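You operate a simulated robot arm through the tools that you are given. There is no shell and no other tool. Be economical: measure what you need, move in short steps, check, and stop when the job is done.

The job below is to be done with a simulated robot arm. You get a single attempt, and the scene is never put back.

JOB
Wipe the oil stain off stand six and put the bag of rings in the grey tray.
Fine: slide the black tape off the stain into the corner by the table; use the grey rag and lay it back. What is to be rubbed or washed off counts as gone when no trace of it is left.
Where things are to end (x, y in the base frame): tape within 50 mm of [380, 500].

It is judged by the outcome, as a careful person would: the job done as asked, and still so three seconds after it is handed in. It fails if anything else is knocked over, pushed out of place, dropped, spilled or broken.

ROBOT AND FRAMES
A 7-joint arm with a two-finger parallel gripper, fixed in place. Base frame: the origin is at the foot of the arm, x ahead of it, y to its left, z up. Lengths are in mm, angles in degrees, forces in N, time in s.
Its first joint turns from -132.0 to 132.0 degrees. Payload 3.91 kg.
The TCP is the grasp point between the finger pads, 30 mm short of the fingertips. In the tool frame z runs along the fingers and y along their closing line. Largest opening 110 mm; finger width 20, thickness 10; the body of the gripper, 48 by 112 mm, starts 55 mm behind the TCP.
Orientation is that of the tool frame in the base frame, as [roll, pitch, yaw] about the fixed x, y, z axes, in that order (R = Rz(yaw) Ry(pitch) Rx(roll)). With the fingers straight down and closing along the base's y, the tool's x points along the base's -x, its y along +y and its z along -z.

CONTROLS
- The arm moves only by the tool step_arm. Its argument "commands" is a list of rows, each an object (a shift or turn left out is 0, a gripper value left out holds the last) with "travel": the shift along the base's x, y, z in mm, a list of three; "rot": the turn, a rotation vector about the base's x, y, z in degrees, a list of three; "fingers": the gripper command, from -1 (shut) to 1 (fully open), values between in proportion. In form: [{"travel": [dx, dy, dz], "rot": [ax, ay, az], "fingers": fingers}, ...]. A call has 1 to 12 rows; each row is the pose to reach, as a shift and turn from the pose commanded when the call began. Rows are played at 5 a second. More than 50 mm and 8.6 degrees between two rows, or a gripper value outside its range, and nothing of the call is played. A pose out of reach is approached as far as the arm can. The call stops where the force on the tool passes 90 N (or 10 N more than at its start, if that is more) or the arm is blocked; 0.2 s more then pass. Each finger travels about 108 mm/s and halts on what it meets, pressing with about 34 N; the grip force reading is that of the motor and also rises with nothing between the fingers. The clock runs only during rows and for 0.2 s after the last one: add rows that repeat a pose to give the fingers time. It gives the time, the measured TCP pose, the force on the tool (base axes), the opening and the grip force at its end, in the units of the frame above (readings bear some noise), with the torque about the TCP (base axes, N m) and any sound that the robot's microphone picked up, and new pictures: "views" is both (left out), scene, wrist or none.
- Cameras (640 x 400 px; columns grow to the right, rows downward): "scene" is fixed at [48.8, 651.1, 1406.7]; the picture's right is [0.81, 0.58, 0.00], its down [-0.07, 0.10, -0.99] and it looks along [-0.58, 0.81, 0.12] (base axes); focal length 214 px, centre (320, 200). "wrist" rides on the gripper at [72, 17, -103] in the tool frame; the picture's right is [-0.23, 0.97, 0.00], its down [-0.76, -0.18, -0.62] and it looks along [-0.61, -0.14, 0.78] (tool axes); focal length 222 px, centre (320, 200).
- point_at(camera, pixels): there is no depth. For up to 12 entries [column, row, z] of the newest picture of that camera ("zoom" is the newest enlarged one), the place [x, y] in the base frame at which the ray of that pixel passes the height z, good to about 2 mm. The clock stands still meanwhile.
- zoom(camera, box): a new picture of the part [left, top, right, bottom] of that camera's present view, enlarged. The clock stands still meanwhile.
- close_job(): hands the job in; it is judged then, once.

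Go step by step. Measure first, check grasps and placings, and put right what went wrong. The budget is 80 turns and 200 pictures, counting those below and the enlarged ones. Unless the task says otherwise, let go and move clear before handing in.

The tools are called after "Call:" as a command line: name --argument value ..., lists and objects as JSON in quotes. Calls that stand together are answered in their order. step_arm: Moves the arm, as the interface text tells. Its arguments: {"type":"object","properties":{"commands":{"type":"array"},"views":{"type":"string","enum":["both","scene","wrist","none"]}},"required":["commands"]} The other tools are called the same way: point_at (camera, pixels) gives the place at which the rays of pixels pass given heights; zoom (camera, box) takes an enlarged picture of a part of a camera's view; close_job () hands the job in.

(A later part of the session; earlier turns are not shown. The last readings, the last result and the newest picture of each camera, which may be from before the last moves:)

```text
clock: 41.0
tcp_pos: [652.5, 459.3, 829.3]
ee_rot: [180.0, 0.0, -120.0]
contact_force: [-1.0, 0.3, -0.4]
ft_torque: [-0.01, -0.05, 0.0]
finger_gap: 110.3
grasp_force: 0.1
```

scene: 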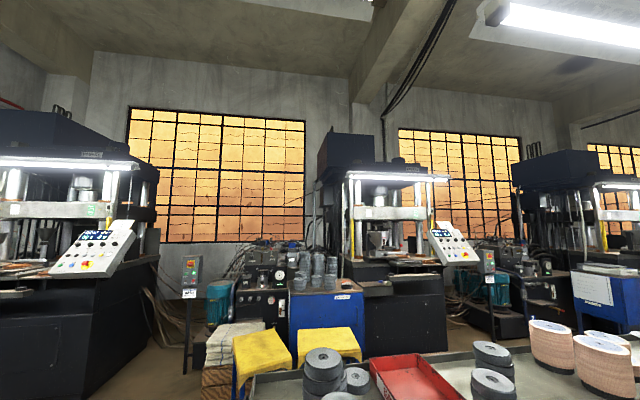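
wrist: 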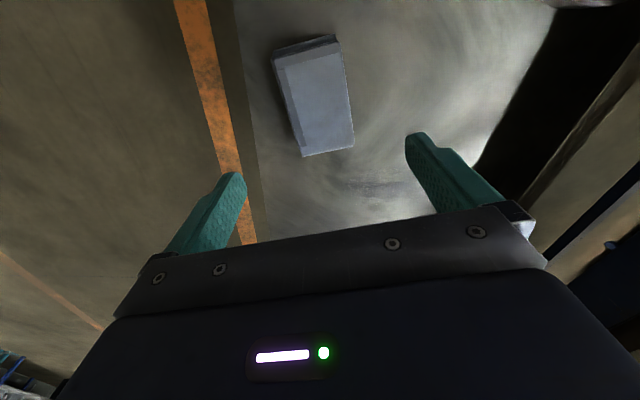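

The rag is still in its place, so the pads just slid off its top edge. I'll check its pose and grip lower this time.

Call:
point_at --camera "wrist" --pixels '[[273, 60, 670], [341, 40, 675], [354, 146, 675], [302, 155, 670]]'

Call:
step_arm --commands '[{"travel": [1, 1, -40]}, {"travel": [1, 1, -85]}, {"travel": [1, 1, -120]}, {"travel": [1, 1, -134]}, {"travel": [1, 1, -136]}]' --views "none"

```text
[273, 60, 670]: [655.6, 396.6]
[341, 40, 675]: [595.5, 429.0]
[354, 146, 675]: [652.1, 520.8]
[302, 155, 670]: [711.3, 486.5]
```

```text
clock: 42.2
tcp_pos: [656.5, 459.5, 692.0]
ee_rot: [-179.9, 0.0, -120.0]
contact_force: [0.4, 0.2, 0.1]
ft_torque: [0.03, -0.01, 0.01]
finger_gap: 109.8
grasp_force: 0.0
```

I'm at TCP z≈692, just above stand contact. I'll close hard, then test with a small lift.

Call:
step_arm --commands '[{"fingers": 0.3}, {"fingers": 0}, {"fingers": -1}, {"fingers": -1}, {"fingers": -1}, {"travel": [0, 0, 4]}, {"travel": [0, 0, 8]}, {"travel": [0, 0, 12]}]' --views "wrist"

```text
clock: 44.0
tcp_pos: [654.9, 458.5, 704.1]
ee_rot: [180.0, 0.1, -119.9]
contact_force: [-0.4, 0.0, -1.5]
ft_torque: [-0.02, 0.0, 0.02]
finger_gap: 69.0
grasp_force: 34.2
```

wrist: 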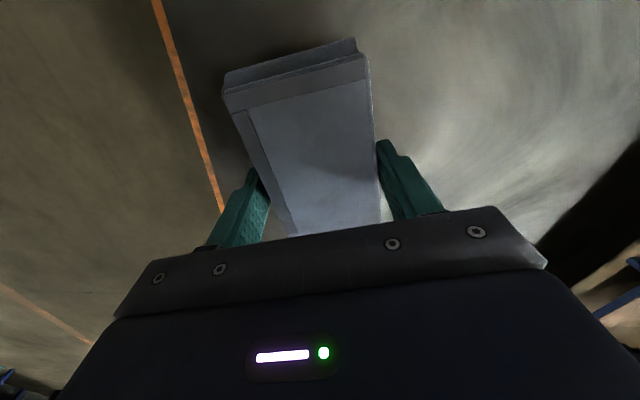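

It holds this time, with gap 69 at 12 mm lift. I'll carry it gently to the near end of the stain and lower it.

Call:
step_arm --commands '[{"travel": [0, 0, 8]}, {"travel": [12, 21, 12]}, {"travel": [24, 42, 12]}, {"travel": [36, 63, 12]}, {"travel": [48, 84, 12]}, {"travel": [60, 105, 12]}, {"travel": [72, 125, 12]}, {"travel": [72, 125, 4]}, {"travel": [72, 125, -4]}, {"travel": [72, 125, -10]}]' --views "wrist"

```text
clock: 46.2
tcp_pos: [726.4, 584.6, 694.0]
ee_rot: [179.9, 0.1, -120.0]
contact_force: [-0.3, 0.8, -0.9]
ft_torque: [0.01, 0.02, -0.01]
finger_gap: 69.3
grasp_force: 33.9
```

wrist: 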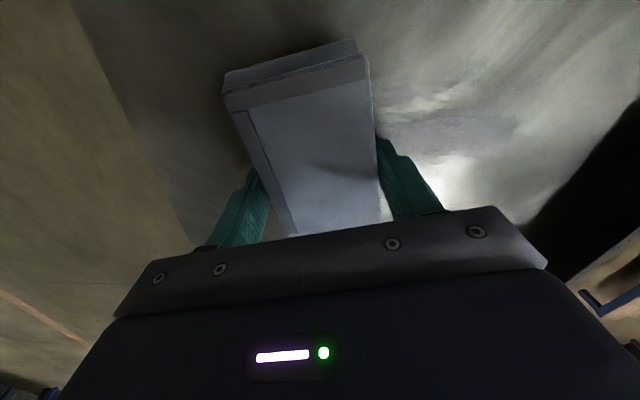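

The rag is still held and sits beside the smear at (450,130). I'll lower until it presses lightly.

Call:
step_arm --commands '[{"travel": [0, 0, -2]}, {"travel": [0, 0, -3.5]}]' --views "none"

```text
clock: 46.8
tcp_pos: [727.1, 584.0, 693.2]
ee_rot: [-180.0, 0.1, -120.0]
contact_force: [-1.6, -5.2, 14.8]
ft_torque: [-0.44, 0.3, -0.01]
finger_gap: 69.3
grasp_force: 34.2
```

The press is 15 N. I'll sweep across the stain along (-0.87,0.5) and back, keeping this pressure.

Call:
step_arm --commands '[{"travel": [-17, 10, 0]}, {"travel": [-35, 20, 0]}, {"travel": [-52, 30, 0]}, {"travel": [-69, 40, 0]}, {"travel": [-87, 50, 0]}, {"travel": [-104, 60, 0]}, {"travel": [-121, 70, 0]}]' --views "wrist"

Call:
step_arm --commands '[{"travel": [17, -10, 0]}, {"travel": [35, -20, 0]}, {"travel": [52, -30, 0]}, {"travel": [69, -40, 0]}, {"travel": [87, -50, 0]}, {"travel": [104, -60, 0]}, {"travel": [121, -70, 0]}]' --views "wrist"

```text
clock: 48.4
tcp_pos: [605.2, 653.2, 691.9]
ee_rot: [179.9, 0.0, -119.9]
contact_force: [3.7, -1.3, 17.2]
ft_torque: [0.24, -0.43, 0.06]
finger_gap: 69.1
grasp_force: 34.0
```

wrist: 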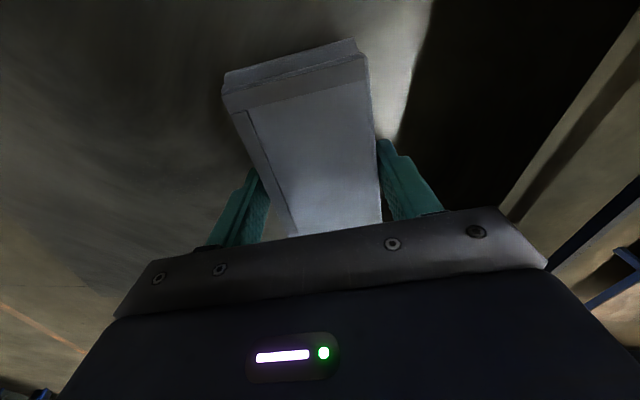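

```text
clock: 50.0
tcp_pos: [730.0, 583.8, 691.4]
ee_rot: [-180.0, 0.1, -120.0]
contact_force: [-3.7, 2.6, 16.5]
ft_torque: [-0.05, 0.26, -0.19]
finger_gap: 69.2
grasp_force: 33.9
```

wrist: 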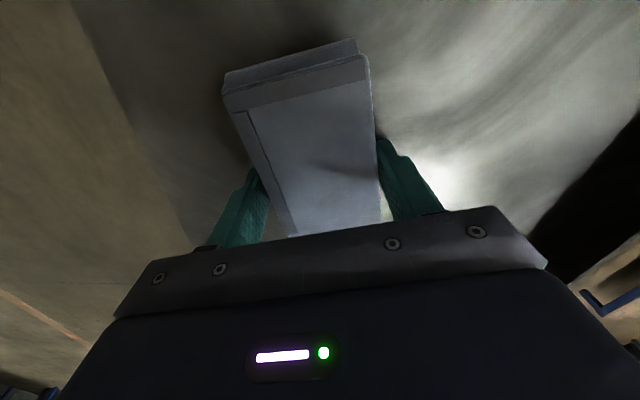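

The smear at (450,130) has visibly gone. I'll make two more passes offset along the rag's length to catch the fringes.

Call:
step_arm --commands '[{"travel": [9, 15, 0]}, {"travel": [17, 30, 0]}, {"travel": [-7, 44, 0]}, {"travel": [-31, 58, 0]}, {"travel": [-56, 72, 0]}, {"travel": [-80, 86, 0]}, {"travel": [-104, 100, 0]}, {"travel": [-121, 85, 0]}, {"travel": [-138, 55, 0]}, {"travel": [-138, 40, 0]}]' --views "none"

Call:
step_arm --commands '[{"travel": [24, -14, 0]}, {"travel": [48, -28, 0]}, {"travel": [73, -42, 0]}, {"travel": [97, -56, 0]}, {"travel": [121, -70, 0]}, {"travel": [97, -56, 0]}, {"travel": [73, -42, 0]}, {"travel": [48, -28, 0]}, {"travel": [24, -14, 0]}]' --views "wrist"

```text
clock: 52.2
tcp_pos: [590.5, 622.3, 691.3]
ee_rot: [-180.0, 0.0, -120.1]
contact_force: [0.1, -0.6, -0.7]
ft_torque: [0.0, -0.02, -0.03]
finger_gap: 69.4
grasp_force: 34.0
```

```text
clock: 54.2
tcp_pos: [613.9, 611.1, 691.9]
ee_rot: [-180.0, 0.1, -120.1]
contact_force: [0.1, -0.4, -1.5]
ft_torque: [0.01, -0.01, 0.0]
finger_gap: 69.3
grasp_force: 34.2
```

wrist: 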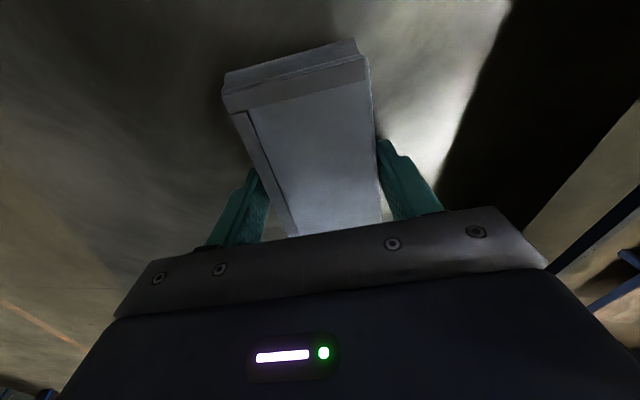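

The pressure eased off at the end, but the rag is still held at gap 69. I'll lift it and back off toward the rag's place to inspect the wiped area.

Call:
step_arm --commands '[{"travel": [0, 0, 10]}, {"travel": [5, -15, 30]}, {"travel": [10, -40, 50]}, {"travel": [17, -65, 75]}, {"travel": [24, -90, 100]}, {"travel": [31, -115, 120]}, {"travel": [38, -140, 140]}]' --views "wrist"

Call:
zoom --camera "wrist" --box '[280, 60, 520, 220]'

```text
clock: 55.8
tcp_pos: [651.2, 468.8, 828.9]
ee_rot: [-180.0, 0.0, -120.0]
contact_force: [-0.4, 0.6, -0.3]
ft_torque: [-0.03, 0.01, 0.01]
finger_gap: 69.7
grasp_force: 33.9
```

wrist: 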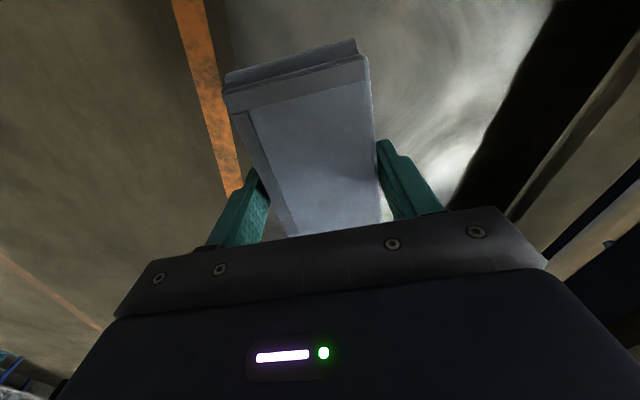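

```text
2.50 times, centred on (400, 140) of wrist
```

zoom: 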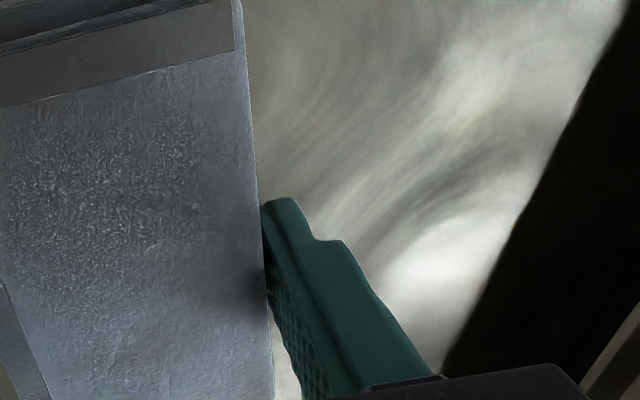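

The rag hides most of the area. I'll shift forward and sideways so the wiped spot comes into the clear right part of the view.

Call:
step_arm --commands '[{"travel": [22, 12, 0]}, {"travel": [44, 24, 0]}, {"travel": [66, 36, 0]}, {"travel": [85, 46, 0]}]' --views "wrist"

Call:
zoom --camera "wrist" --box '[340, 20, 580, 180]'

Call:
point_at --camera "zoom" --pixels '[[80, 100, 660], [80, 300, 660], [250, 100, 660], [250, 250, 660], [400, 100, 660], [130, 200, 660]]'

```text
clock: 56.8
tcp_pos: [735.5, 514.2, 831.7]
ee_rot: [180.0, 0.0, -120.0]
contact_force: [0.1, -0.9, 0.3]
ft_torque: [-0.02, -0.02, 0.0]
finger_gap: 69.1
grasp_force: 34.2
```

wrist: 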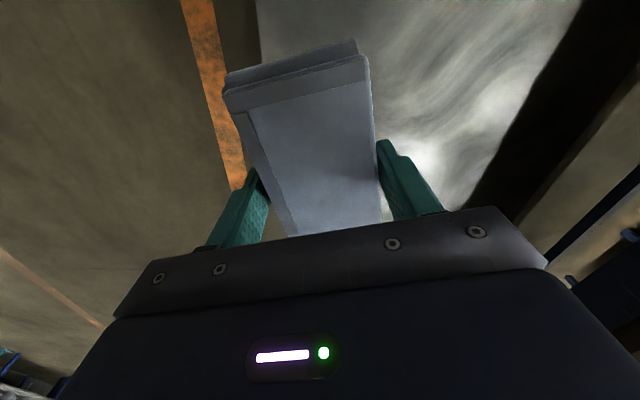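

```text
2.50 times, centred on (460, 100) of wrist
```

zoom: 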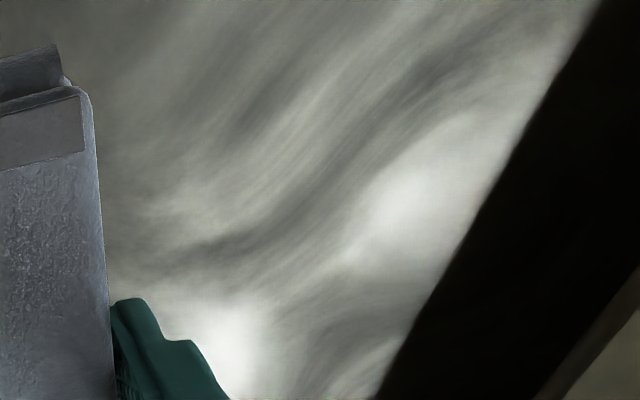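

```text
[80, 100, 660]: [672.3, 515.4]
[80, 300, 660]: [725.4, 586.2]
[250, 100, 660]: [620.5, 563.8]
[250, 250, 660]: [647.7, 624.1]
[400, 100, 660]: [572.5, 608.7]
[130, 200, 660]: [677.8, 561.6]
```

The smear at (647,624) now shows only the metal's swirl. I'll shift once more to see the rest of the stained patch.

Call:
step_arm --commands '[{"travel": [22, 12, 0]}, {"travel": [44, 24, 0]}, {"travel": [60, 40, 10]}]' --views "wrist"

Call:
zoom --camera "wrist" --box '[340, 0, 600, 180]'

Call:
point_at --camera "zoom" --pixels '[[100, 100, 660], [100, 300, 660], [250, 100, 660], [250, 250, 660], [400, 100, 660], [130, 200, 660]]'

```text
clock: 57.6
tcp_pos: [795.5, 554.4, 843.8]
ee_rot: [-179.9, 0.0, -120.0]
contact_force: [0.5, -0.6, 0.1]
ft_torque: [0.04, 0.01, -0.02]
finger_gap: 69.1
grasp_force: 33.8
```

wrist: 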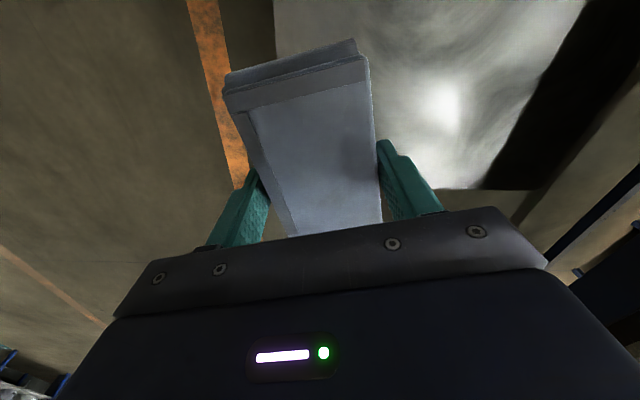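

```text
2.22 times, centred on (470, 90) of wrist
```

zoom: 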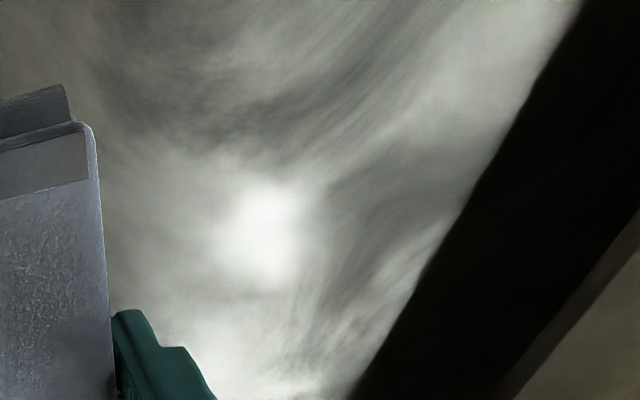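

```text
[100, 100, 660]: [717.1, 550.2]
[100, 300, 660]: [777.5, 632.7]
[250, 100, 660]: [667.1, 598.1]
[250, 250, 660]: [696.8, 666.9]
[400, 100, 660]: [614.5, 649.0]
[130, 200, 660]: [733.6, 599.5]
```

Only swirl texture remains, but a darkish band at zoom (130–300,100–150) makes me want one more firm pass. I'll lower again at the near end.

Call:
step_arm --commands '[{"travel": [-23, 10, -25]}, {"travel": [-46, 20, -55]}, {"travel": [-69, 30, -90]}, {"travel": [-69, 30, -120]}, {"travel": [-69, 30, -140]}, {"travel": [-69, 30, -149]}, {"travel": [-69, 30, -151.5]}, {"travel": [-69, 30, -153]}]' --views "none"

```text
clock: 59.4
tcp_pos: [727.8, 587.1, 691.7]
ee_rot: [-179.9, 0.1, -120.0]
contact_force: [-0.9, -9.2, 34.4]
ft_torque: [-0.66, 0.41, 0.01]
finger_gap: 69.2
grasp_force: 34.2
```

The press is 34 N, safely under the stop limit. I'll sweep across, back on one offset, and across on the other.

Call:
step_arm --commands '[{"travel": [-24, 14, 0]}, {"travel": [-48, 28, 0]}, {"travel": [-73, 42, 0]}, {"travel": [-97, 56, 0]}, {"travel": [-121, 70, 0]}, {"travel": [-121, 70, 0]}]' --views "none"

Call:
step_arm --commands '[{"travel": [-12, -21, 0]}, {"travel": [12, -35, 0]}, {"travel": [36, -49, 0]}, {"travel": [61, -63, 0]}, {"travel": [85, -77, 0]}, {"travel": [109, -91, 0]}, {"travel": [115, -80, 0]}, {"travel": [121, -70, 0]}]' --views "none"

Call:
step_arm --commands '[{"travel": [12, 21, 0]}, {"travel": [-12, 35, 0]}, {"travel": [-36, 49, 0]}, {"travel": [-61, 63, 0]}, {"travel": [-85, 77, 0]}, {"travel": [-109, 91, 0]}, {"travel": [-85, 77, 0]}, {"travel": [-61, 63, 0]}, {"travel": [-36, 49, 0]}, {"travel": [-12, 35, 0]}, {"travel": [12, 21, 0]}]' --views "none"

```text
clock: 60.8
tcp_pos: [606.3, 654.4, 691.2]
ee_rot: [180.0, 0.0, -120.0]
contact_force: [4.5, -3.9, 30.8]
ft_torque: [-0.18, -0.09, 0.11]
finger_gap: 69.0
grasp_force: 33.6
```

```text
clock: 62.6
tcp_pos: [728.6, 583.6, 690.2]
ee_rot: [-179.9, -0.1, -120.1]
contact_force: [-5.9, -24.9, 36.1]
ft_torque: [-0.58, 0.95, 0.67]
finger_gap: 69.1
grasp_force: 34.1
```

```text
clock: 64.7
tcp_pos: [696.3, 634.7, 690.8]
ee_rot: [180.0, 0.1, -120.0]
contact_force: [1.0, -3.7, 10.8]
ft_torque: [-0.46, -0.27, 0.01]
finger_gap: 69.2
grasp_force: 33.8
stopped in row 10: the force on the tool passed its limit at 175 N (the readings are from after the stop); the commanded pose is now the measured one
```

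The last row stopped on a force spike, probably the rag or tips catching. The rag is still held, so I'll lift and check.

Call:
step_arm --commands '[{"travel": [0, 0, 10]}, {"travel": [5, -15, 35]}, {"travel": [15, -40, 60]}, {"travel": [30, -60, 90]}, {"travel": [40, -80, 120]}, {"travel": [60, -95, 145]}]' --views "wrist"

Call:
zoom --camera "wrist" --box '[340, 0, 600, 180]'

```text
clock: 66.1
tcp_pos: [756.2, 539.5, 834.2]
ee_rot: [179.9, 0.1, -119.9]
contact_force: [-0.5, 0.6, -1.2]
ft_torque: [-0.03, -0.04, -0.05]
finger_gap: 69.2
grasp_force: 33.7
```

wrist: 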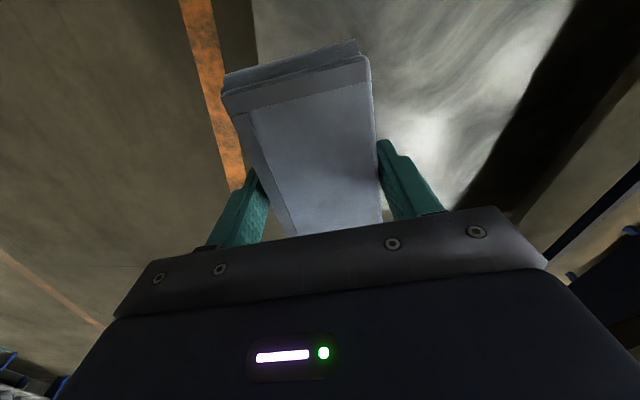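

```text
2.22 times, centred on (470, 90) of wrist
```

zoom: 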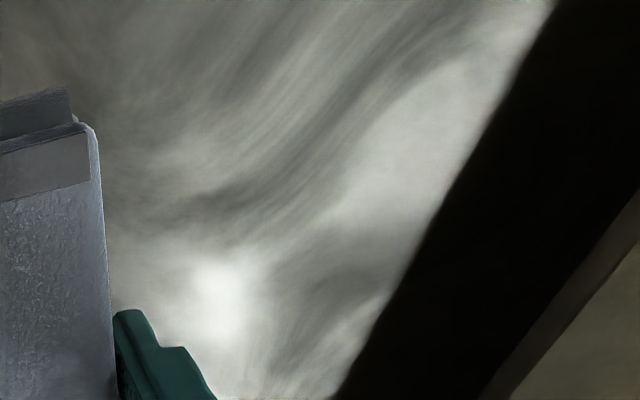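

The band is unchanged by the firm pass, so it's the stand's own swirl marks and the oil is gone. I'll lay the rag back at (654,459).

Call:
step_arm --commands '[{"travel": [-30, -25, 0]}, {"travel": [-65, -50, 0]}, {"travel": [-101, -80, -20]}, {"travel": [-101, -80, -60]}, {"travel": [-101, -80, -95]}, {"travel": [-101, -80, -120]}, {"travel": [-101, -80, -135]}, {"travel": [-101, -80, -140]}]' --views "wrist"

```text
refused: row 3 steps farther than a row can; nothing moved
```

Call:
step_arm --commands '[{"travel": [-30, -25, 0]}, {"travel": [-65, -50, 0]}, {"travel": [-95, -75, -20]}, {"travel": [-101, -80, -60]}, {"travel": [-101, -80, -95]}, {"travel": [-101, -80, -120]}, {"travel": [-101, -80, -135]}, {"travel": [-101, -80, -140]}]' --views "wrist"

```text
clock: 67.9
tcp_pos: [655.8, 459.7, 696.0]
ee_rot: [180.0, 0.1, -120.0]
contact_force: [0.1, 0.1, -0.3]
ft_torque: [0.03, 0.0, 0.01]
finger_gap: 69.4
grasp_force: 34.3
```

wrist: 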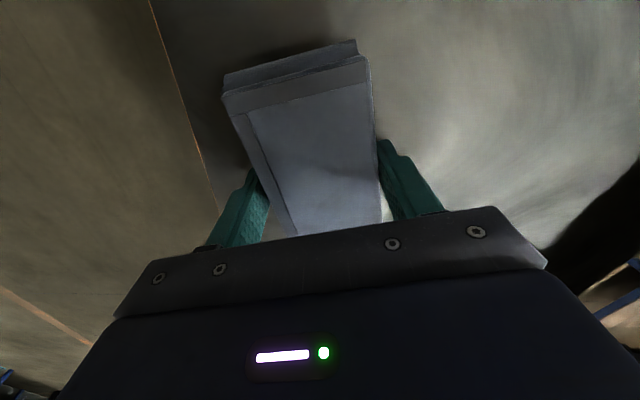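

The rag is back over its place, a few mm up. I'll lower to contact, release, and rise.

Call:
step_arm --commands '[{"travel": [-1, 0, -2]}, {"travel": [-1, 0, -3.5]}, {"travel": [-1, 0, -3.5], "fingers": -0.2}, {"travel": [-1, 0, -2], "fingers": 0.6}, {"travel": [-1, 0, -2], "fingers": 1}, {"travel": [-1, 0, -2], "fingers": 1}, {"travel": [-1, 0, 30]}, {"travel": [-1, 0, 70]}, {"travel": [-1, 0, 110]}, {"travel": [-1, 0, 150]}]' --views "wrist"

Call:
zoom --camera "wrist" --box '[230, 20, 550, 220]'

```text
clock: 70.1
tcp_pos: [653.7, 456.3, 842.0]
ee_rot: [179.9, 0.1, -120.0]
contact_force: [-0.5, 0.1, -0.6]
ft_torque: [-0.02, 0.01, 0.01]
finger_gap: 110.1
grasp_force: 0.0
```

wrist: 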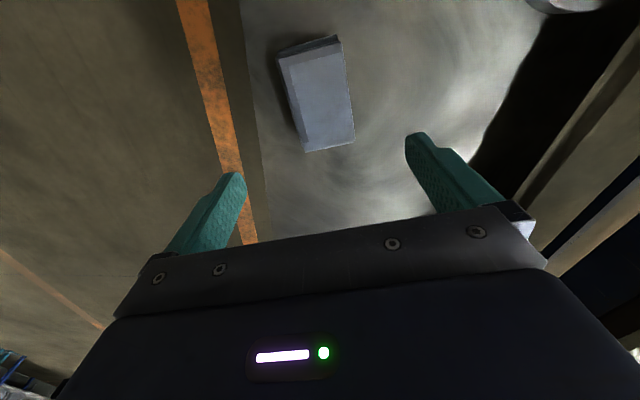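

```text
2.00 times, centred on (390, 120) of wrist
```

zoom: 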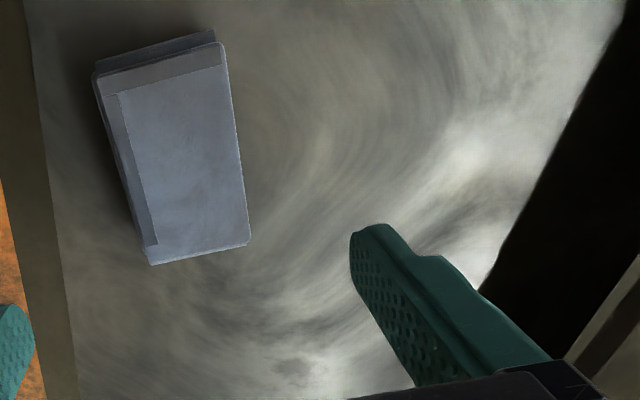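

The rag is back where it lay. A small dark patch shows at zoom (300,365), so I'll return to the earlier viewpoint at (613,655,875), yaw -135, to compare.

Call:
point_at --camera "zoom" --pixels '[[300, 365, 660]]'

Call:
step_arm --commands '[{"travel": [-8, 40, 5], "rot": [0, 0, -3]}, {"travel": [-16, 80, 10], "rot": [0, 0, -6]}, {"travel": [-24, 120, 20], "rot": [0, 0, -9]}, {"travel": [-32, 160, 25], "rot": [0, 0, -12]}, {"travel": [-40, 198, 30], "rot": [0, 0, -15]}]' --views "wrist"

Call:
zoom --camera "wrist" --box '[200, 40, 440, 200]'

```text
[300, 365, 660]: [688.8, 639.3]
```

```text
clock: 71.3
tcp_pos: [613.0, 652.0, 876.3]
ee_rot: [179.9, 0.0, -135.1]
contact_force: [-0.6, 1.2, -0.1]
ft_torque: [0.03, 0.04, 0.01]
finger_gap: 110.2
grasp_force: 0.1
```

wrist: 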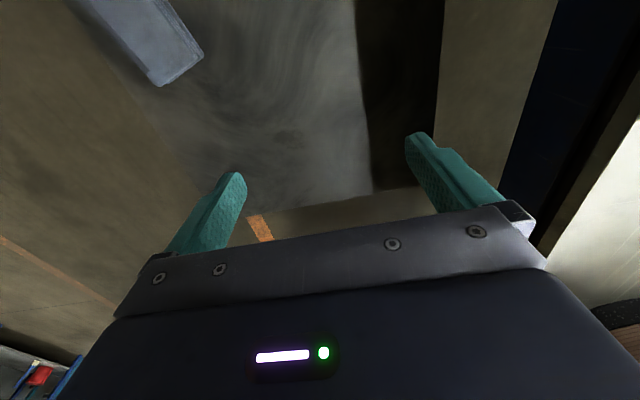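

```text
2.50 times, centred on (320, 120) of wrist
```

zoom: 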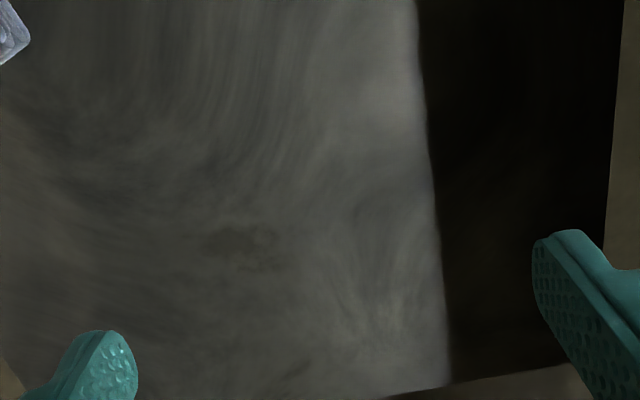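

The grey oily smear is gone. A faint brown mark at zoom (245,245), near (697,650), was in the earlier picture too. I'll enlarge it to tell a rust-like mark from leftover oil.

Call:
zoom --camera "wrist" --box '[256, 100, 352, 180]'

Call:
step_arm --commands '[{"travel": [20, 15, -25]}, {"travel": [40, 30, -50]}, {"travel": [60, 35, -70]}]' --views "wrist"

Call:
zoom --camera "wrist" --box '[160, 0, 480, 200]'

```text
5.00 times, centred on (304, 140) of wrist
```

zoom: 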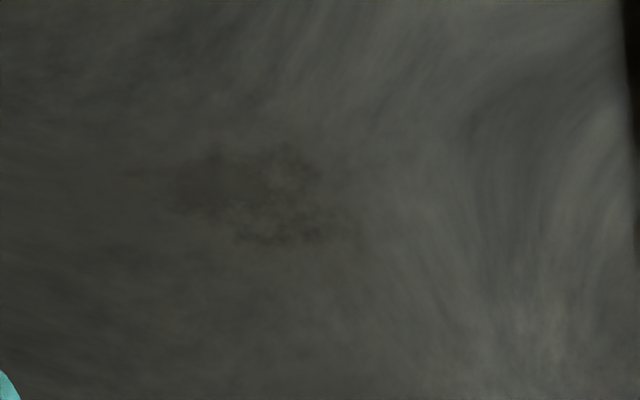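

```text
clock: 72.1
tcp_pos: [674.6, 689.8, 802.8]
ee_rot: [179.9, 0.2, -135.0]
contact_force: [0.4, 0.6, 0.5]
ft_torque: [-0.04, -0.03, 0.0]
finger_gap: 110.0
grasp_force: 0.0
```

wrist: 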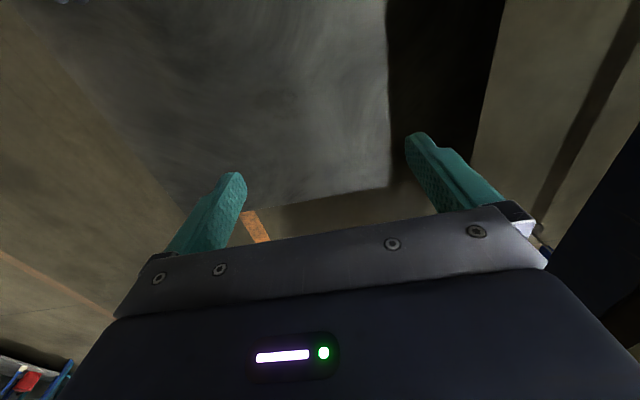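

```text
2.00 times, centred on (320, 100) of wrist
```

zoom: 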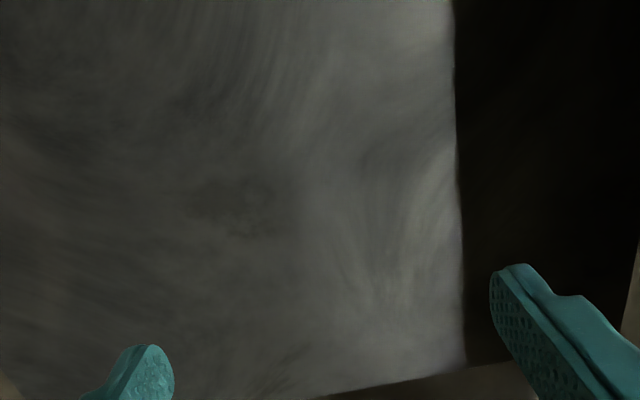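

The mark is very faint and looks the same before and after two passes, so it's probably part of the stand's surface. As a safeguard I'll rub that spot once more, so I'm going back for the rag.

Call:
step_arm --commands '[{"travel": [-2, -38, 0], "rot": [0, 0, 3]}, {"travel": [-5, -76, 0], "rot": [0, 0, 6]}, {"travel": [-8, -114, 0], "rot": [0, 0, 9]}, {"travel": [-12, -152, 0], "rot": [0, 0, 12]}, {"travel": [-16, -190, 0], "rot": [0, 0, 15]}, {"travel": [-19, -229, 0], "rot": [0, 0, 15]}]' --views "wrist"

Call:
point_at --camera "wrist" --pixels '[[318, 106, 660]]'

```text
clock: 73.5
tcp_pos: [651.5, 462.1, 804.7]
ee_rot: [179.9, 0.1, -119.9]
contact_force: [-0.2, -0.7, -0.1]
ft_torque: [-0.04, 0.0, -0.01]
finger_gap: 110.1
grasp_force: 0.0
```

wrist: 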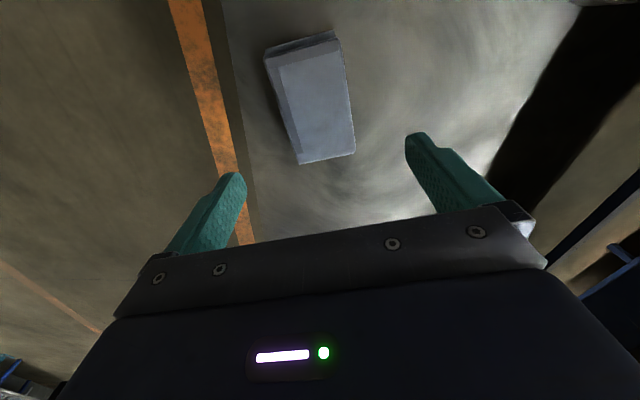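

```text
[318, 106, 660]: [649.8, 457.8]
```

The rag is under the gripper as before. I'll descend to TCP z≈692, close hard and test-lift.

Call:
step_arm --commands '[{"travel": [2, -3, -40]}, {"travel": [2, -3, -80]}, {"travel": [2, -3, -105]}, {"travel": [2, -3, -112]}, {"travel": [2, -3, -112], "fingers": 0.3}, {"travel": [2, -3, -112], "fingers": 0}, {"travel": [2, -3, -112], "fingers": -1}, {"travel": [2, -3, -112], "fingers": -1}, {"travel": [2, -3, -112], "fingers": -1}, {"travel": [2, -3, -106]}, {"travel": [2, -3, -98]}]' --views "none"

```text
clock: 75.9
tcp_pos: [655.4, 459.4, 705.0]
ee_rot: [179.9, 0.0, -119.9]
contact_force: [0.5, 0.2, -0.9]
ft_torque: [0.02, -0.03, -0.03]
finger_gap: 69.1
grasp_force: 34.0
```

The rag is held at gap 69.1. I'll carry it to just beside the mark and press.

Call:
step_arm --commands '[{"travel": [0, 0, 8]}, {"travel": [8, 22, 12]}, {"travel": [16, 48, 12]}, {"travel": [24, 74, 12]}, {"travel": [32, 100, 12]}, {"travel": [40, 126, 12]}, {"travel": [50, 152, 12]}, {"travel": [60, 175, 12]}, {"travel": [60, 175, 0]}, {"travel": [60, 175, -10]}, {"travel": [60, 175, -13]}, {"travel": [60, 175, -15]}]' --views "none"

```text
clock: 78.5
tcp_pos: [716.0, 635.2, 691.0]
ee_rot: [179.9, 0.1, -120.0]
contact_force: [-0.5, 0.0, -2.5]
ft_torque: [-0.01, 0.01, 0.0]
finger_gap: 69.0
grasp_force: 34.0
```

Call:
step_arm --commands '[{"travel": [0, 0, -1.5]}, {"travel": [0, 0, -2.5]}]' --views "none"

```text
clock: 79.1
tcp_pos: [717.0, 635.8, 690.7]
ee_rot: [179.9, 0.2, -120.0]
contact_force: [-6.6, -3.4, 20.9]
ft_torque: [-0.51, 0.39, -0.07]
finger_gap: 69.2
grasp_force: 33.5
```

The press is 21 N. I'll rub back and forth over the mark.

Call:
step_arm --commands '[{"travel": [-17, 10, 0]}, {"travel": [-35, 20, 0]}, {"travel": [-52, 30, 0]}, {"travel": [-69, 40, 0]}, {"travel": [-52, 30, 0]}, {"travel": [-35, 20, 0]}, {"travel": [-17, 10, 0]}, {"travel": [0, 0, 0]}, {"travel": [-17, 10, 0]}, {"travel": [-35, 20, 0]}]' --views "none"

Call:
step_arm --commands '[{"travel": [-10, -17, 0]}, {"travel": [-20, -35, 0]}, {"travel": [-30, -52, 0]}, {"travel": [-20, -35, 0]}, {"travel": [-10, -17, 0]}, {"travel": [0, 0, 0]}, {"travel": [-10, -17, 0]}, {"travel": [-20, -35, 0]}]' --views "none"

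```text
clock: 81.3
tcp_pos: [678.9, 653.9, 690.3]
ee_rot: [-180.0, 0.1, -119.8]
contact_force: [12.1, -7.1, 22.9]
ft_torque: [0.63, -0.35, -0.26]
finger_gap: 69.2
grasp_force: 33.9
```

```text
clock: 83.1
tcp_pos: [662.5, 621.3, 689.4]
ee_rot: [180.0, 0.4, -120.0]
contact_force: [7.9, 22.3, 40.9]
ft_torque: [-0.25, -1.05, 0.75]
finger_gap: 69.4
grasp_force: 33.9
```

The mark was rubbed under steady 20–40 N. I'll lift and carry the rag home.

Call:
step_arm --commands '[{"travel": [0, 0, 8]}, {"travel": [0, -5, 22]}, {"travel": [0, -30, 28]}, {"travel": [-1, -58, 28]}, {"travel": [-3, -86, 28]}, {"travel": [-5, -114, 28]}, {"travel": [-7, -140, 28]}, {"travel": [-8, -161, 26]}, {"travel": [-8, -161, 16]}, {"travel": [-8, -161, 8]}]' --views "wrist"

```text
clock: 85.3
tcp_pos: [654.4, 459.2, 696.9]
ee_rot: [179.9, 0.1, -120.0]
contact_force: [0.2, -0.4, -2.0]
ft_torque: [0.02, 0.01, 0.01]
finger_gap: 69.4
grasp_force: 34.0
```

wrist: 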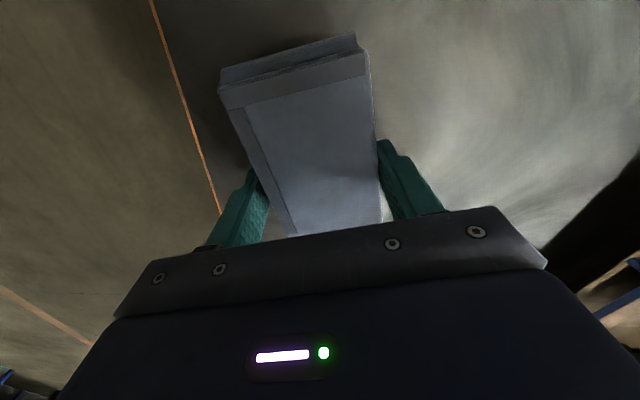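

The rag is over its original spot. I'll lower it to touch, release, rise, and return to the comparison viewpoint.

Call:
step_arm --commands '[{"travel": [0, 0, -3]}, {"travel": [0, 0, -6]}, {"travel": [0, 0, -6], "fingers": -0.2}, {"travel": [0, 0, -4], "fingers": 0.6}, {"travel": [0, 0, -4], "fingers": 1}, {"travel": [0, 0, -4], "fingers": 1}, {"travel": [0, 0, 30]}, {"travel": [0, 0, 70]}, {"travel": [0, 0, 110]}, {"travel": [0, 0, 150]}]' --views "none"

Call:
step_arm --commands '[{"travel": [-8, 40, 5], "rot": [0, 0, -3]}, {"travel": [-16, 80, 10], "rot": [0, 0, -6]}, {"travel": [-24, 120, 20], "rot": [0, 0, -9]}, {"travel": [-32, 160, 25], "rot": [0, 0, -12]}, {"travel": [-40, 196, 30], "rot": [0, 0, -15]}]' --views "wrist"

Call:
zoom --camera "wrist" --box '[200, 40, 440, 200]'

```text
clock: 87.5
tcp_pos: [654.2, 457.9, 844.7]
ee_rot: [179.9, 0.0, -120.1]
contact_force: [0.0, 0.0, -1.4]
ft_torque: [0.02, 0.0, 0.01]
finger_gap: 110.2
grasp_force: 0.0
```

```text
clock: 88.7
tcp_pos: [613.3, 656.1, 879.3]
ee_rot: [179.9, 0.0, -135.2]
contact_force: [0.5, 0.1, 0.5]
ft_torque: [-0.01, -0.01, -0.03]
finger_gap: 110.3
grasp_force: 0.0
```

wrist: 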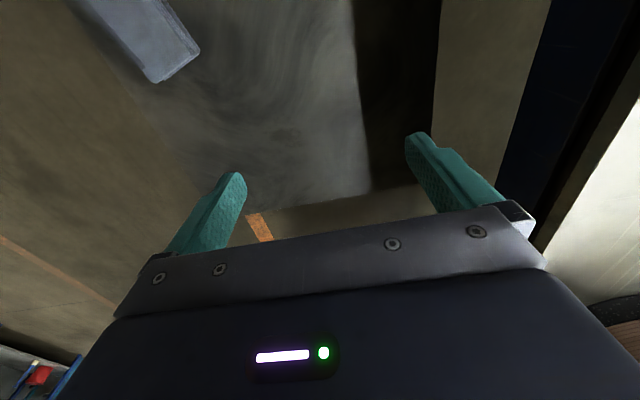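

```text
2.50 times, centred on (320, 120) of wrist
```

zoom: 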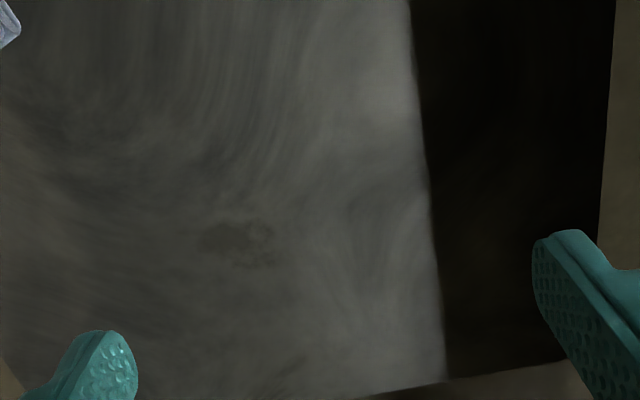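

The mark didn't change under firm rubbing, and a matching one shows at zoom (295,360). So both belong to the stand's surface and the oil is gone. Next is the bag: I'll hover over it at about (491,401).

Call:
step_arm --commands '[{"travel": [-12, -40, 0], "rot": [0, 0, 0]}, {"travel": [-25, -80, 0]}, {"travel": [-38, -120, 0]}, {"travel": [-51, -160, 0]}, {"travel": [-64, -200, 0]}, {"travel": [-77, -230, -25]}, {"travel": [-84, -245, -60]}]' --views "wrist"

Call:
zoom --camera "wrist" --box '[160, 0, 480, 200]'

```text
clock: 90.3
tcp_pos: [534.6, 408.2, 817.1]
ee_rot: [179.9, 0.1, -135.1]
contact_force: [0.2, 0.4, -0.2]
ft_torque: [0.01, -0.02, 0.04]
finger_gap: 109.8
grasp_force: 0.0
```

wrist: 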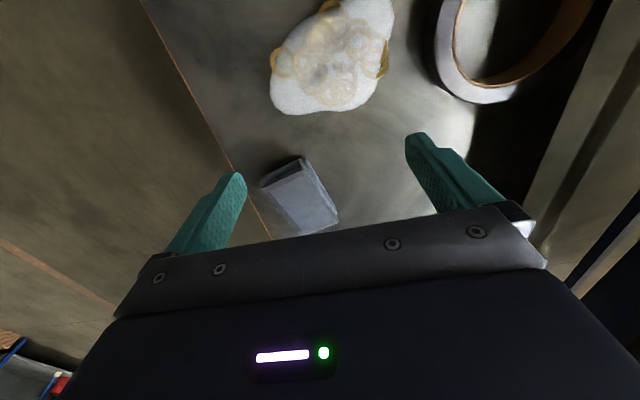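

```text
2.00 times, centred on (320, 100) of wrist
```

zoom: 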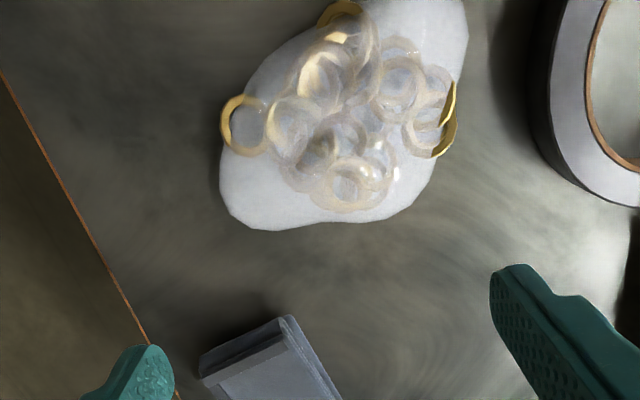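

The bag is a flat mound of rings. I'll center on it and measure its outline.

Call:
step_arm --commands '[{"travel": [-25, -10, 20]}, {"travel": [-50, -20, 30]}]' --views "wrist"

Call:
zoom --camera "wrist" --box '[200, 0, 440, 200]'

```text
clock: 90.9
tcp_pos: [483.2, 389.6, 848.8]
ee_rot: [179.9, -0.1, -135.0]
contact_force: [-0.2, 0.2, -0.3]
ft_torque: [0.04, -0.01, -0.01]
finger_gap: 110.0
grasp_force: 0.0
```

wrist: 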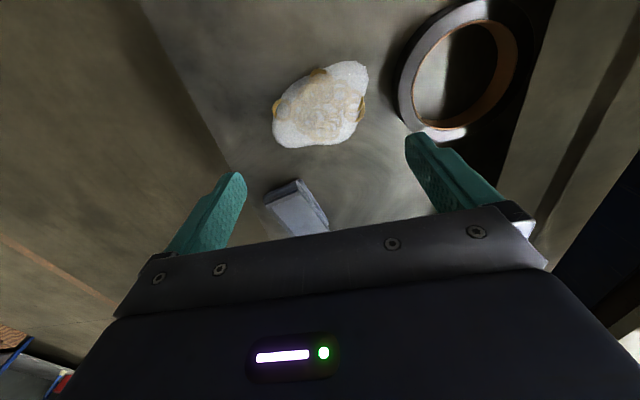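

```text
2.00 times, centred on (320, 100) of wrist
```

zoom: 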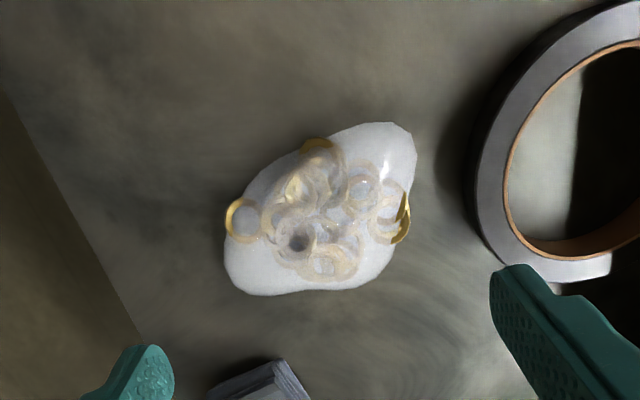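

Call:
point_at --camera "zoom" --pixels '[[412, 130, 662], [228, 288, 662], [310, 140, 665], [225, 220, 668], [410, 230, 668], [340, 290, 662], [375, 122, 662], [390, 270, 662], [320, 210, 675], [530, 120, 675], [245, 195, 662]]'

```text
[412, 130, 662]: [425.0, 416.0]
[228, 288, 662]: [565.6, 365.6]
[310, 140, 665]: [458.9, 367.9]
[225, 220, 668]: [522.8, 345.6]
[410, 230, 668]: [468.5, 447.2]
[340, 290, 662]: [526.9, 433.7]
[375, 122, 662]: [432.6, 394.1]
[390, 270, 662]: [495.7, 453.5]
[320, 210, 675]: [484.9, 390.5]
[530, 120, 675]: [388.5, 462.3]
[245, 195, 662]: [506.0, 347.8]
```

The bag is centred near (500,401), its long axis at -19.5°, about 150 × 93. I'll turn to yaw 160.5 so the fingers close across its width, then hover lower.

Call:
step_arm --commands '[{"travel": [3, 2, 0], "rot": [0, 0, -8]}, {"travel": [5, 4, 0], "rot": [0, 0, -16]}, {"travel": [8, 6, 0], "rot": [0, 0, -24]}, {"travel": [10, 8, 0], "rot": [0, 0, -32]}, {"travel": [12, 10, 0], "rot": [0, 0, -40]}, {"travel": [14, 11, 0], "rot": [0, 0, -48]}, {"travel": [14, 11, -20], "rot": [0, 0, -56]}, {"travel": [14, 11, -50], "rot": [0, 0, -64.5]}, {"travel": [14, 11, -70], "rot": [0, 0, -64.5]}]' --views "wrist"

Call:
zoom --camera "wrist" --box '[160, 0, 480, 240]'

```text
clock: 92.9
tcp_pos: [497.8, 403.3, 777.1]
ee_rot: [179.8, 0.1, 160.4]
contact_force: [-0.7, 0.2, 0.5]
ft_torque: [0.0, 0.01, 0.04]
finger_gap: 110.1
grasp_force: 0.0
```

wrist: 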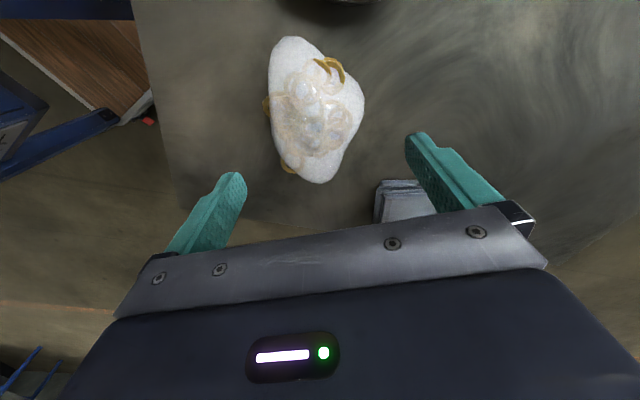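

```text
1.67 times, centred on (320, 120) of wrist
```

zoom: 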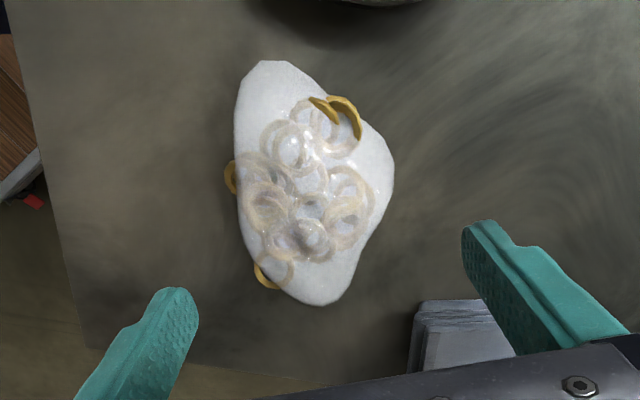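

Call:
point_at --camera "zoom" --pixels '[[226, 175, 668], [393, 185, 668], [265, 62, 662], [320, 305, 662], [255, 275, 665], [362, 120, 668], [310, 180, 680], [375, 230, 665], [240, 215, 665]]'

```text
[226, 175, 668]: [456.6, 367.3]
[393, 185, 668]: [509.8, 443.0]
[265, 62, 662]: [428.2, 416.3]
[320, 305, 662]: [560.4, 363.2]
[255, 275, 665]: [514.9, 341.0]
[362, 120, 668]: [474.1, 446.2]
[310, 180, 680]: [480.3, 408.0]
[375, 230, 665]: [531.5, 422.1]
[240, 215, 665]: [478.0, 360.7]
```

The bag's width spans about 94 mm and the gripper is centred within 2 mm of it. I'll descend to TCP z≈694.

Call:
step_arm --commands '[{"travel": [1, -1, -30]}, {"travel": [1, -1, -60]}, {"travel": [1, -1, -77]}, {"travel": [1, -1, -84]}]' --views "wrist"

```text
clock: 93.9
tcp_pos: [495.4, 399.2, 692.3]
ee_rot: [179.9, 0.1, 160.5]
contact_force: [0.4, 0.0, 0.6]
ft_torque: [0.0, 0.0, 0.0]
finger_gap: 110.0
grasp_force: 0.1
```

wrist: 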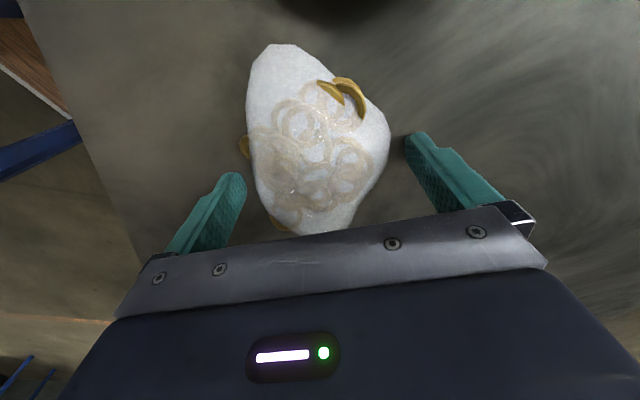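

The fingers straddle the bag freely, with no contact force. I'll close slowly and test-lift.

Call:
step_arm --commands '[{"fingers": 0.8}, {"fingers": 0.6}, {"fingers": 0.3}, {"fingers": -1}, {"fingers": -1}, {"fingers": -1}, {"travel": [0, 0, 5]}, {"travel": [0, 0, 12]}, {"travel": [0, 0, 20]}]' --views "wrist"

```text
clock: 95.9
tcp_pos: [496.4, 399.0, 712.8]
ee_rot: [180.0, 0.0, 160.4]
contact_force: [0.0, -6.9, 23.5]
ft_torque: [0.16, -0.04, -0.07]
finger_gap: 57.4
grasp_force: 34.0
```

wrist: 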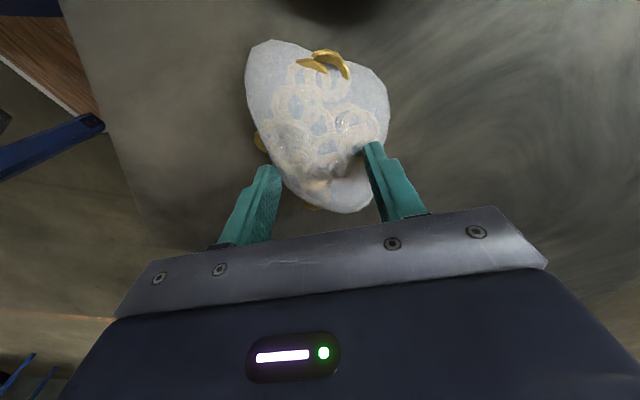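

The gap is 57, the bag seems to have shifted toward the narrow end, and the force reads 23 N. I'll lift a little more and check whether it's truly held.

Call:
step_arm --commands '[{"travel": [0, 0, 5]}, {"travel": [0, 0, 10]}, {"travel": [0, 0, 10]}]' --views "wrist"

Call:
zoom --camera "wrist" --box '[200, 20, 440, 220]'

```text
clock: 96.7
tcp_pos: [496.8, 401.8, 725.4]
ee_rot: [179.6, 0.1, 160.5]
contact_force: [8.3, 22.1, 74.5]
ft_torque: [0.81, -0.07, 0.16]
finger_gap: 8.6
grasp_force: 34.6
```

wrist: 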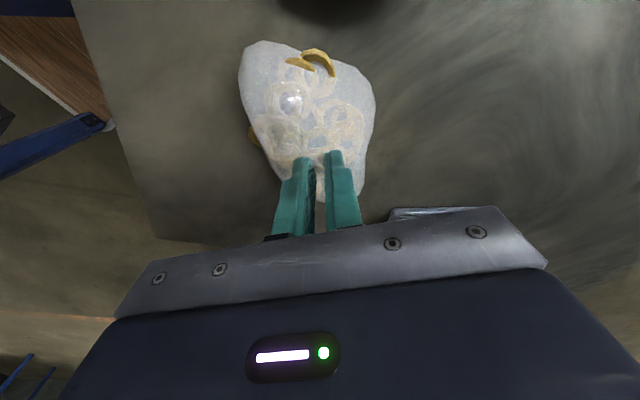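

```text
2.00 times, centred on (320, 120) of wrist
```

zoom: 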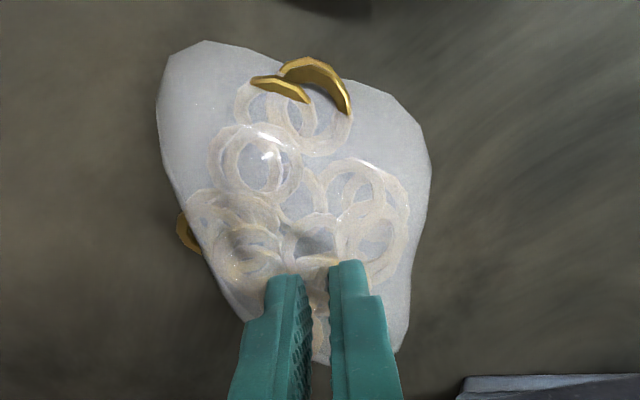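

The fingers have closed to 8.6 and there's a 74 N upward force, so the bag is being wrung rather than held. I'll open at once to spare it, then look.

Call:
step_arm --commands '[{"fingers": -0.5}, {"fingers": 0}, {"fingers": 0.5}, {"fingers": 1}, {"fingers": 1}]' --views "wrist"

Call:
step_arm --commands '[{"travel": [0, 0, 30]}, {"travel": [0, 0, 60]}, {"travel": [10, 0, 90]}]' --views "wrist"

Call:
zoom --camera "wrist" --box '[160, 0, 480, 200]'

```text
clock: 97.9
tcp_pos: [495.2, 399.7, 723.2]
ee_rot: [180.0, 0.1, 160.5]
contact_force: [-0.6, -0.2, -0.1]
ft_torque: [0.0, -0.01, 0.01]
finger_gap: 109.8
grasp_force: 0.0
```

wrist: 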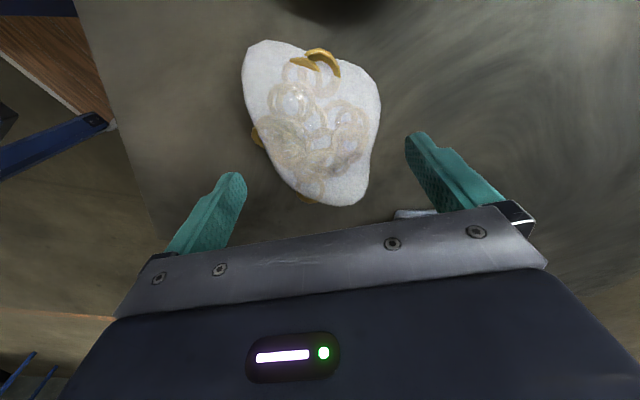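

```text
clock: 98.7
tcp_pos: [503.9, 399.4, 810.9]
ee_rot: [-180.0, 0.1, 160.5]
contact_force: [-0.9, 0.2, -0.6]
ft_torque: [-0.01, 0.03, 0.03]
finger_gap: 109.7
grasp_force: 0.1
```

wrist: 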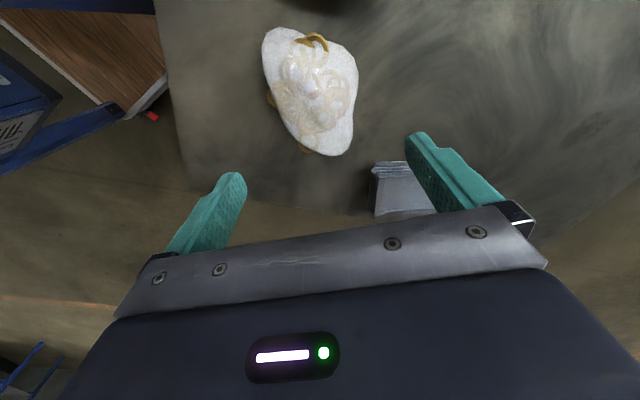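

```text
2.00 times, centred on (320, 100) of wrist
```

zoom: 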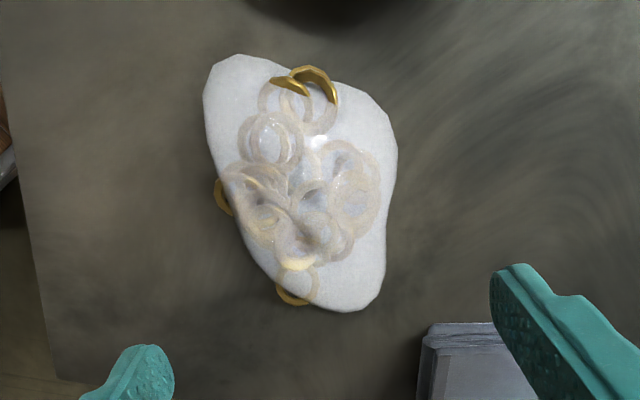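

The bag is intact. It squeezed out because its sides taper where I gripped. The left edge (205,90)-(270,270) runs parallel to the right edge's tangent near (392,145), so I'll grip across that pair.

Call:
point_at --camera "zoom" --pixels '[[205, 90, 675], [270, 270, 675], [243, 199, 675], [392, 145, 675], [398, 165, 675], [385, 280, 675], [340, 85, 675], [350, 310, 668], [235, 55, 668], [215, 195, 675], [290, 303, 670]]'

```text
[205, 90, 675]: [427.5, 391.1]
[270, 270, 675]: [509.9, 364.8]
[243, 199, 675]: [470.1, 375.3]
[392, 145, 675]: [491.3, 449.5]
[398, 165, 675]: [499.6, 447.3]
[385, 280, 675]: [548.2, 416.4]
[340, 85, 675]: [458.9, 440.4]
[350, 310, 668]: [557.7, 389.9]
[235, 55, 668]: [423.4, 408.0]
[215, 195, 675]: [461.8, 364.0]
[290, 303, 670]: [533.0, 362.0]
```

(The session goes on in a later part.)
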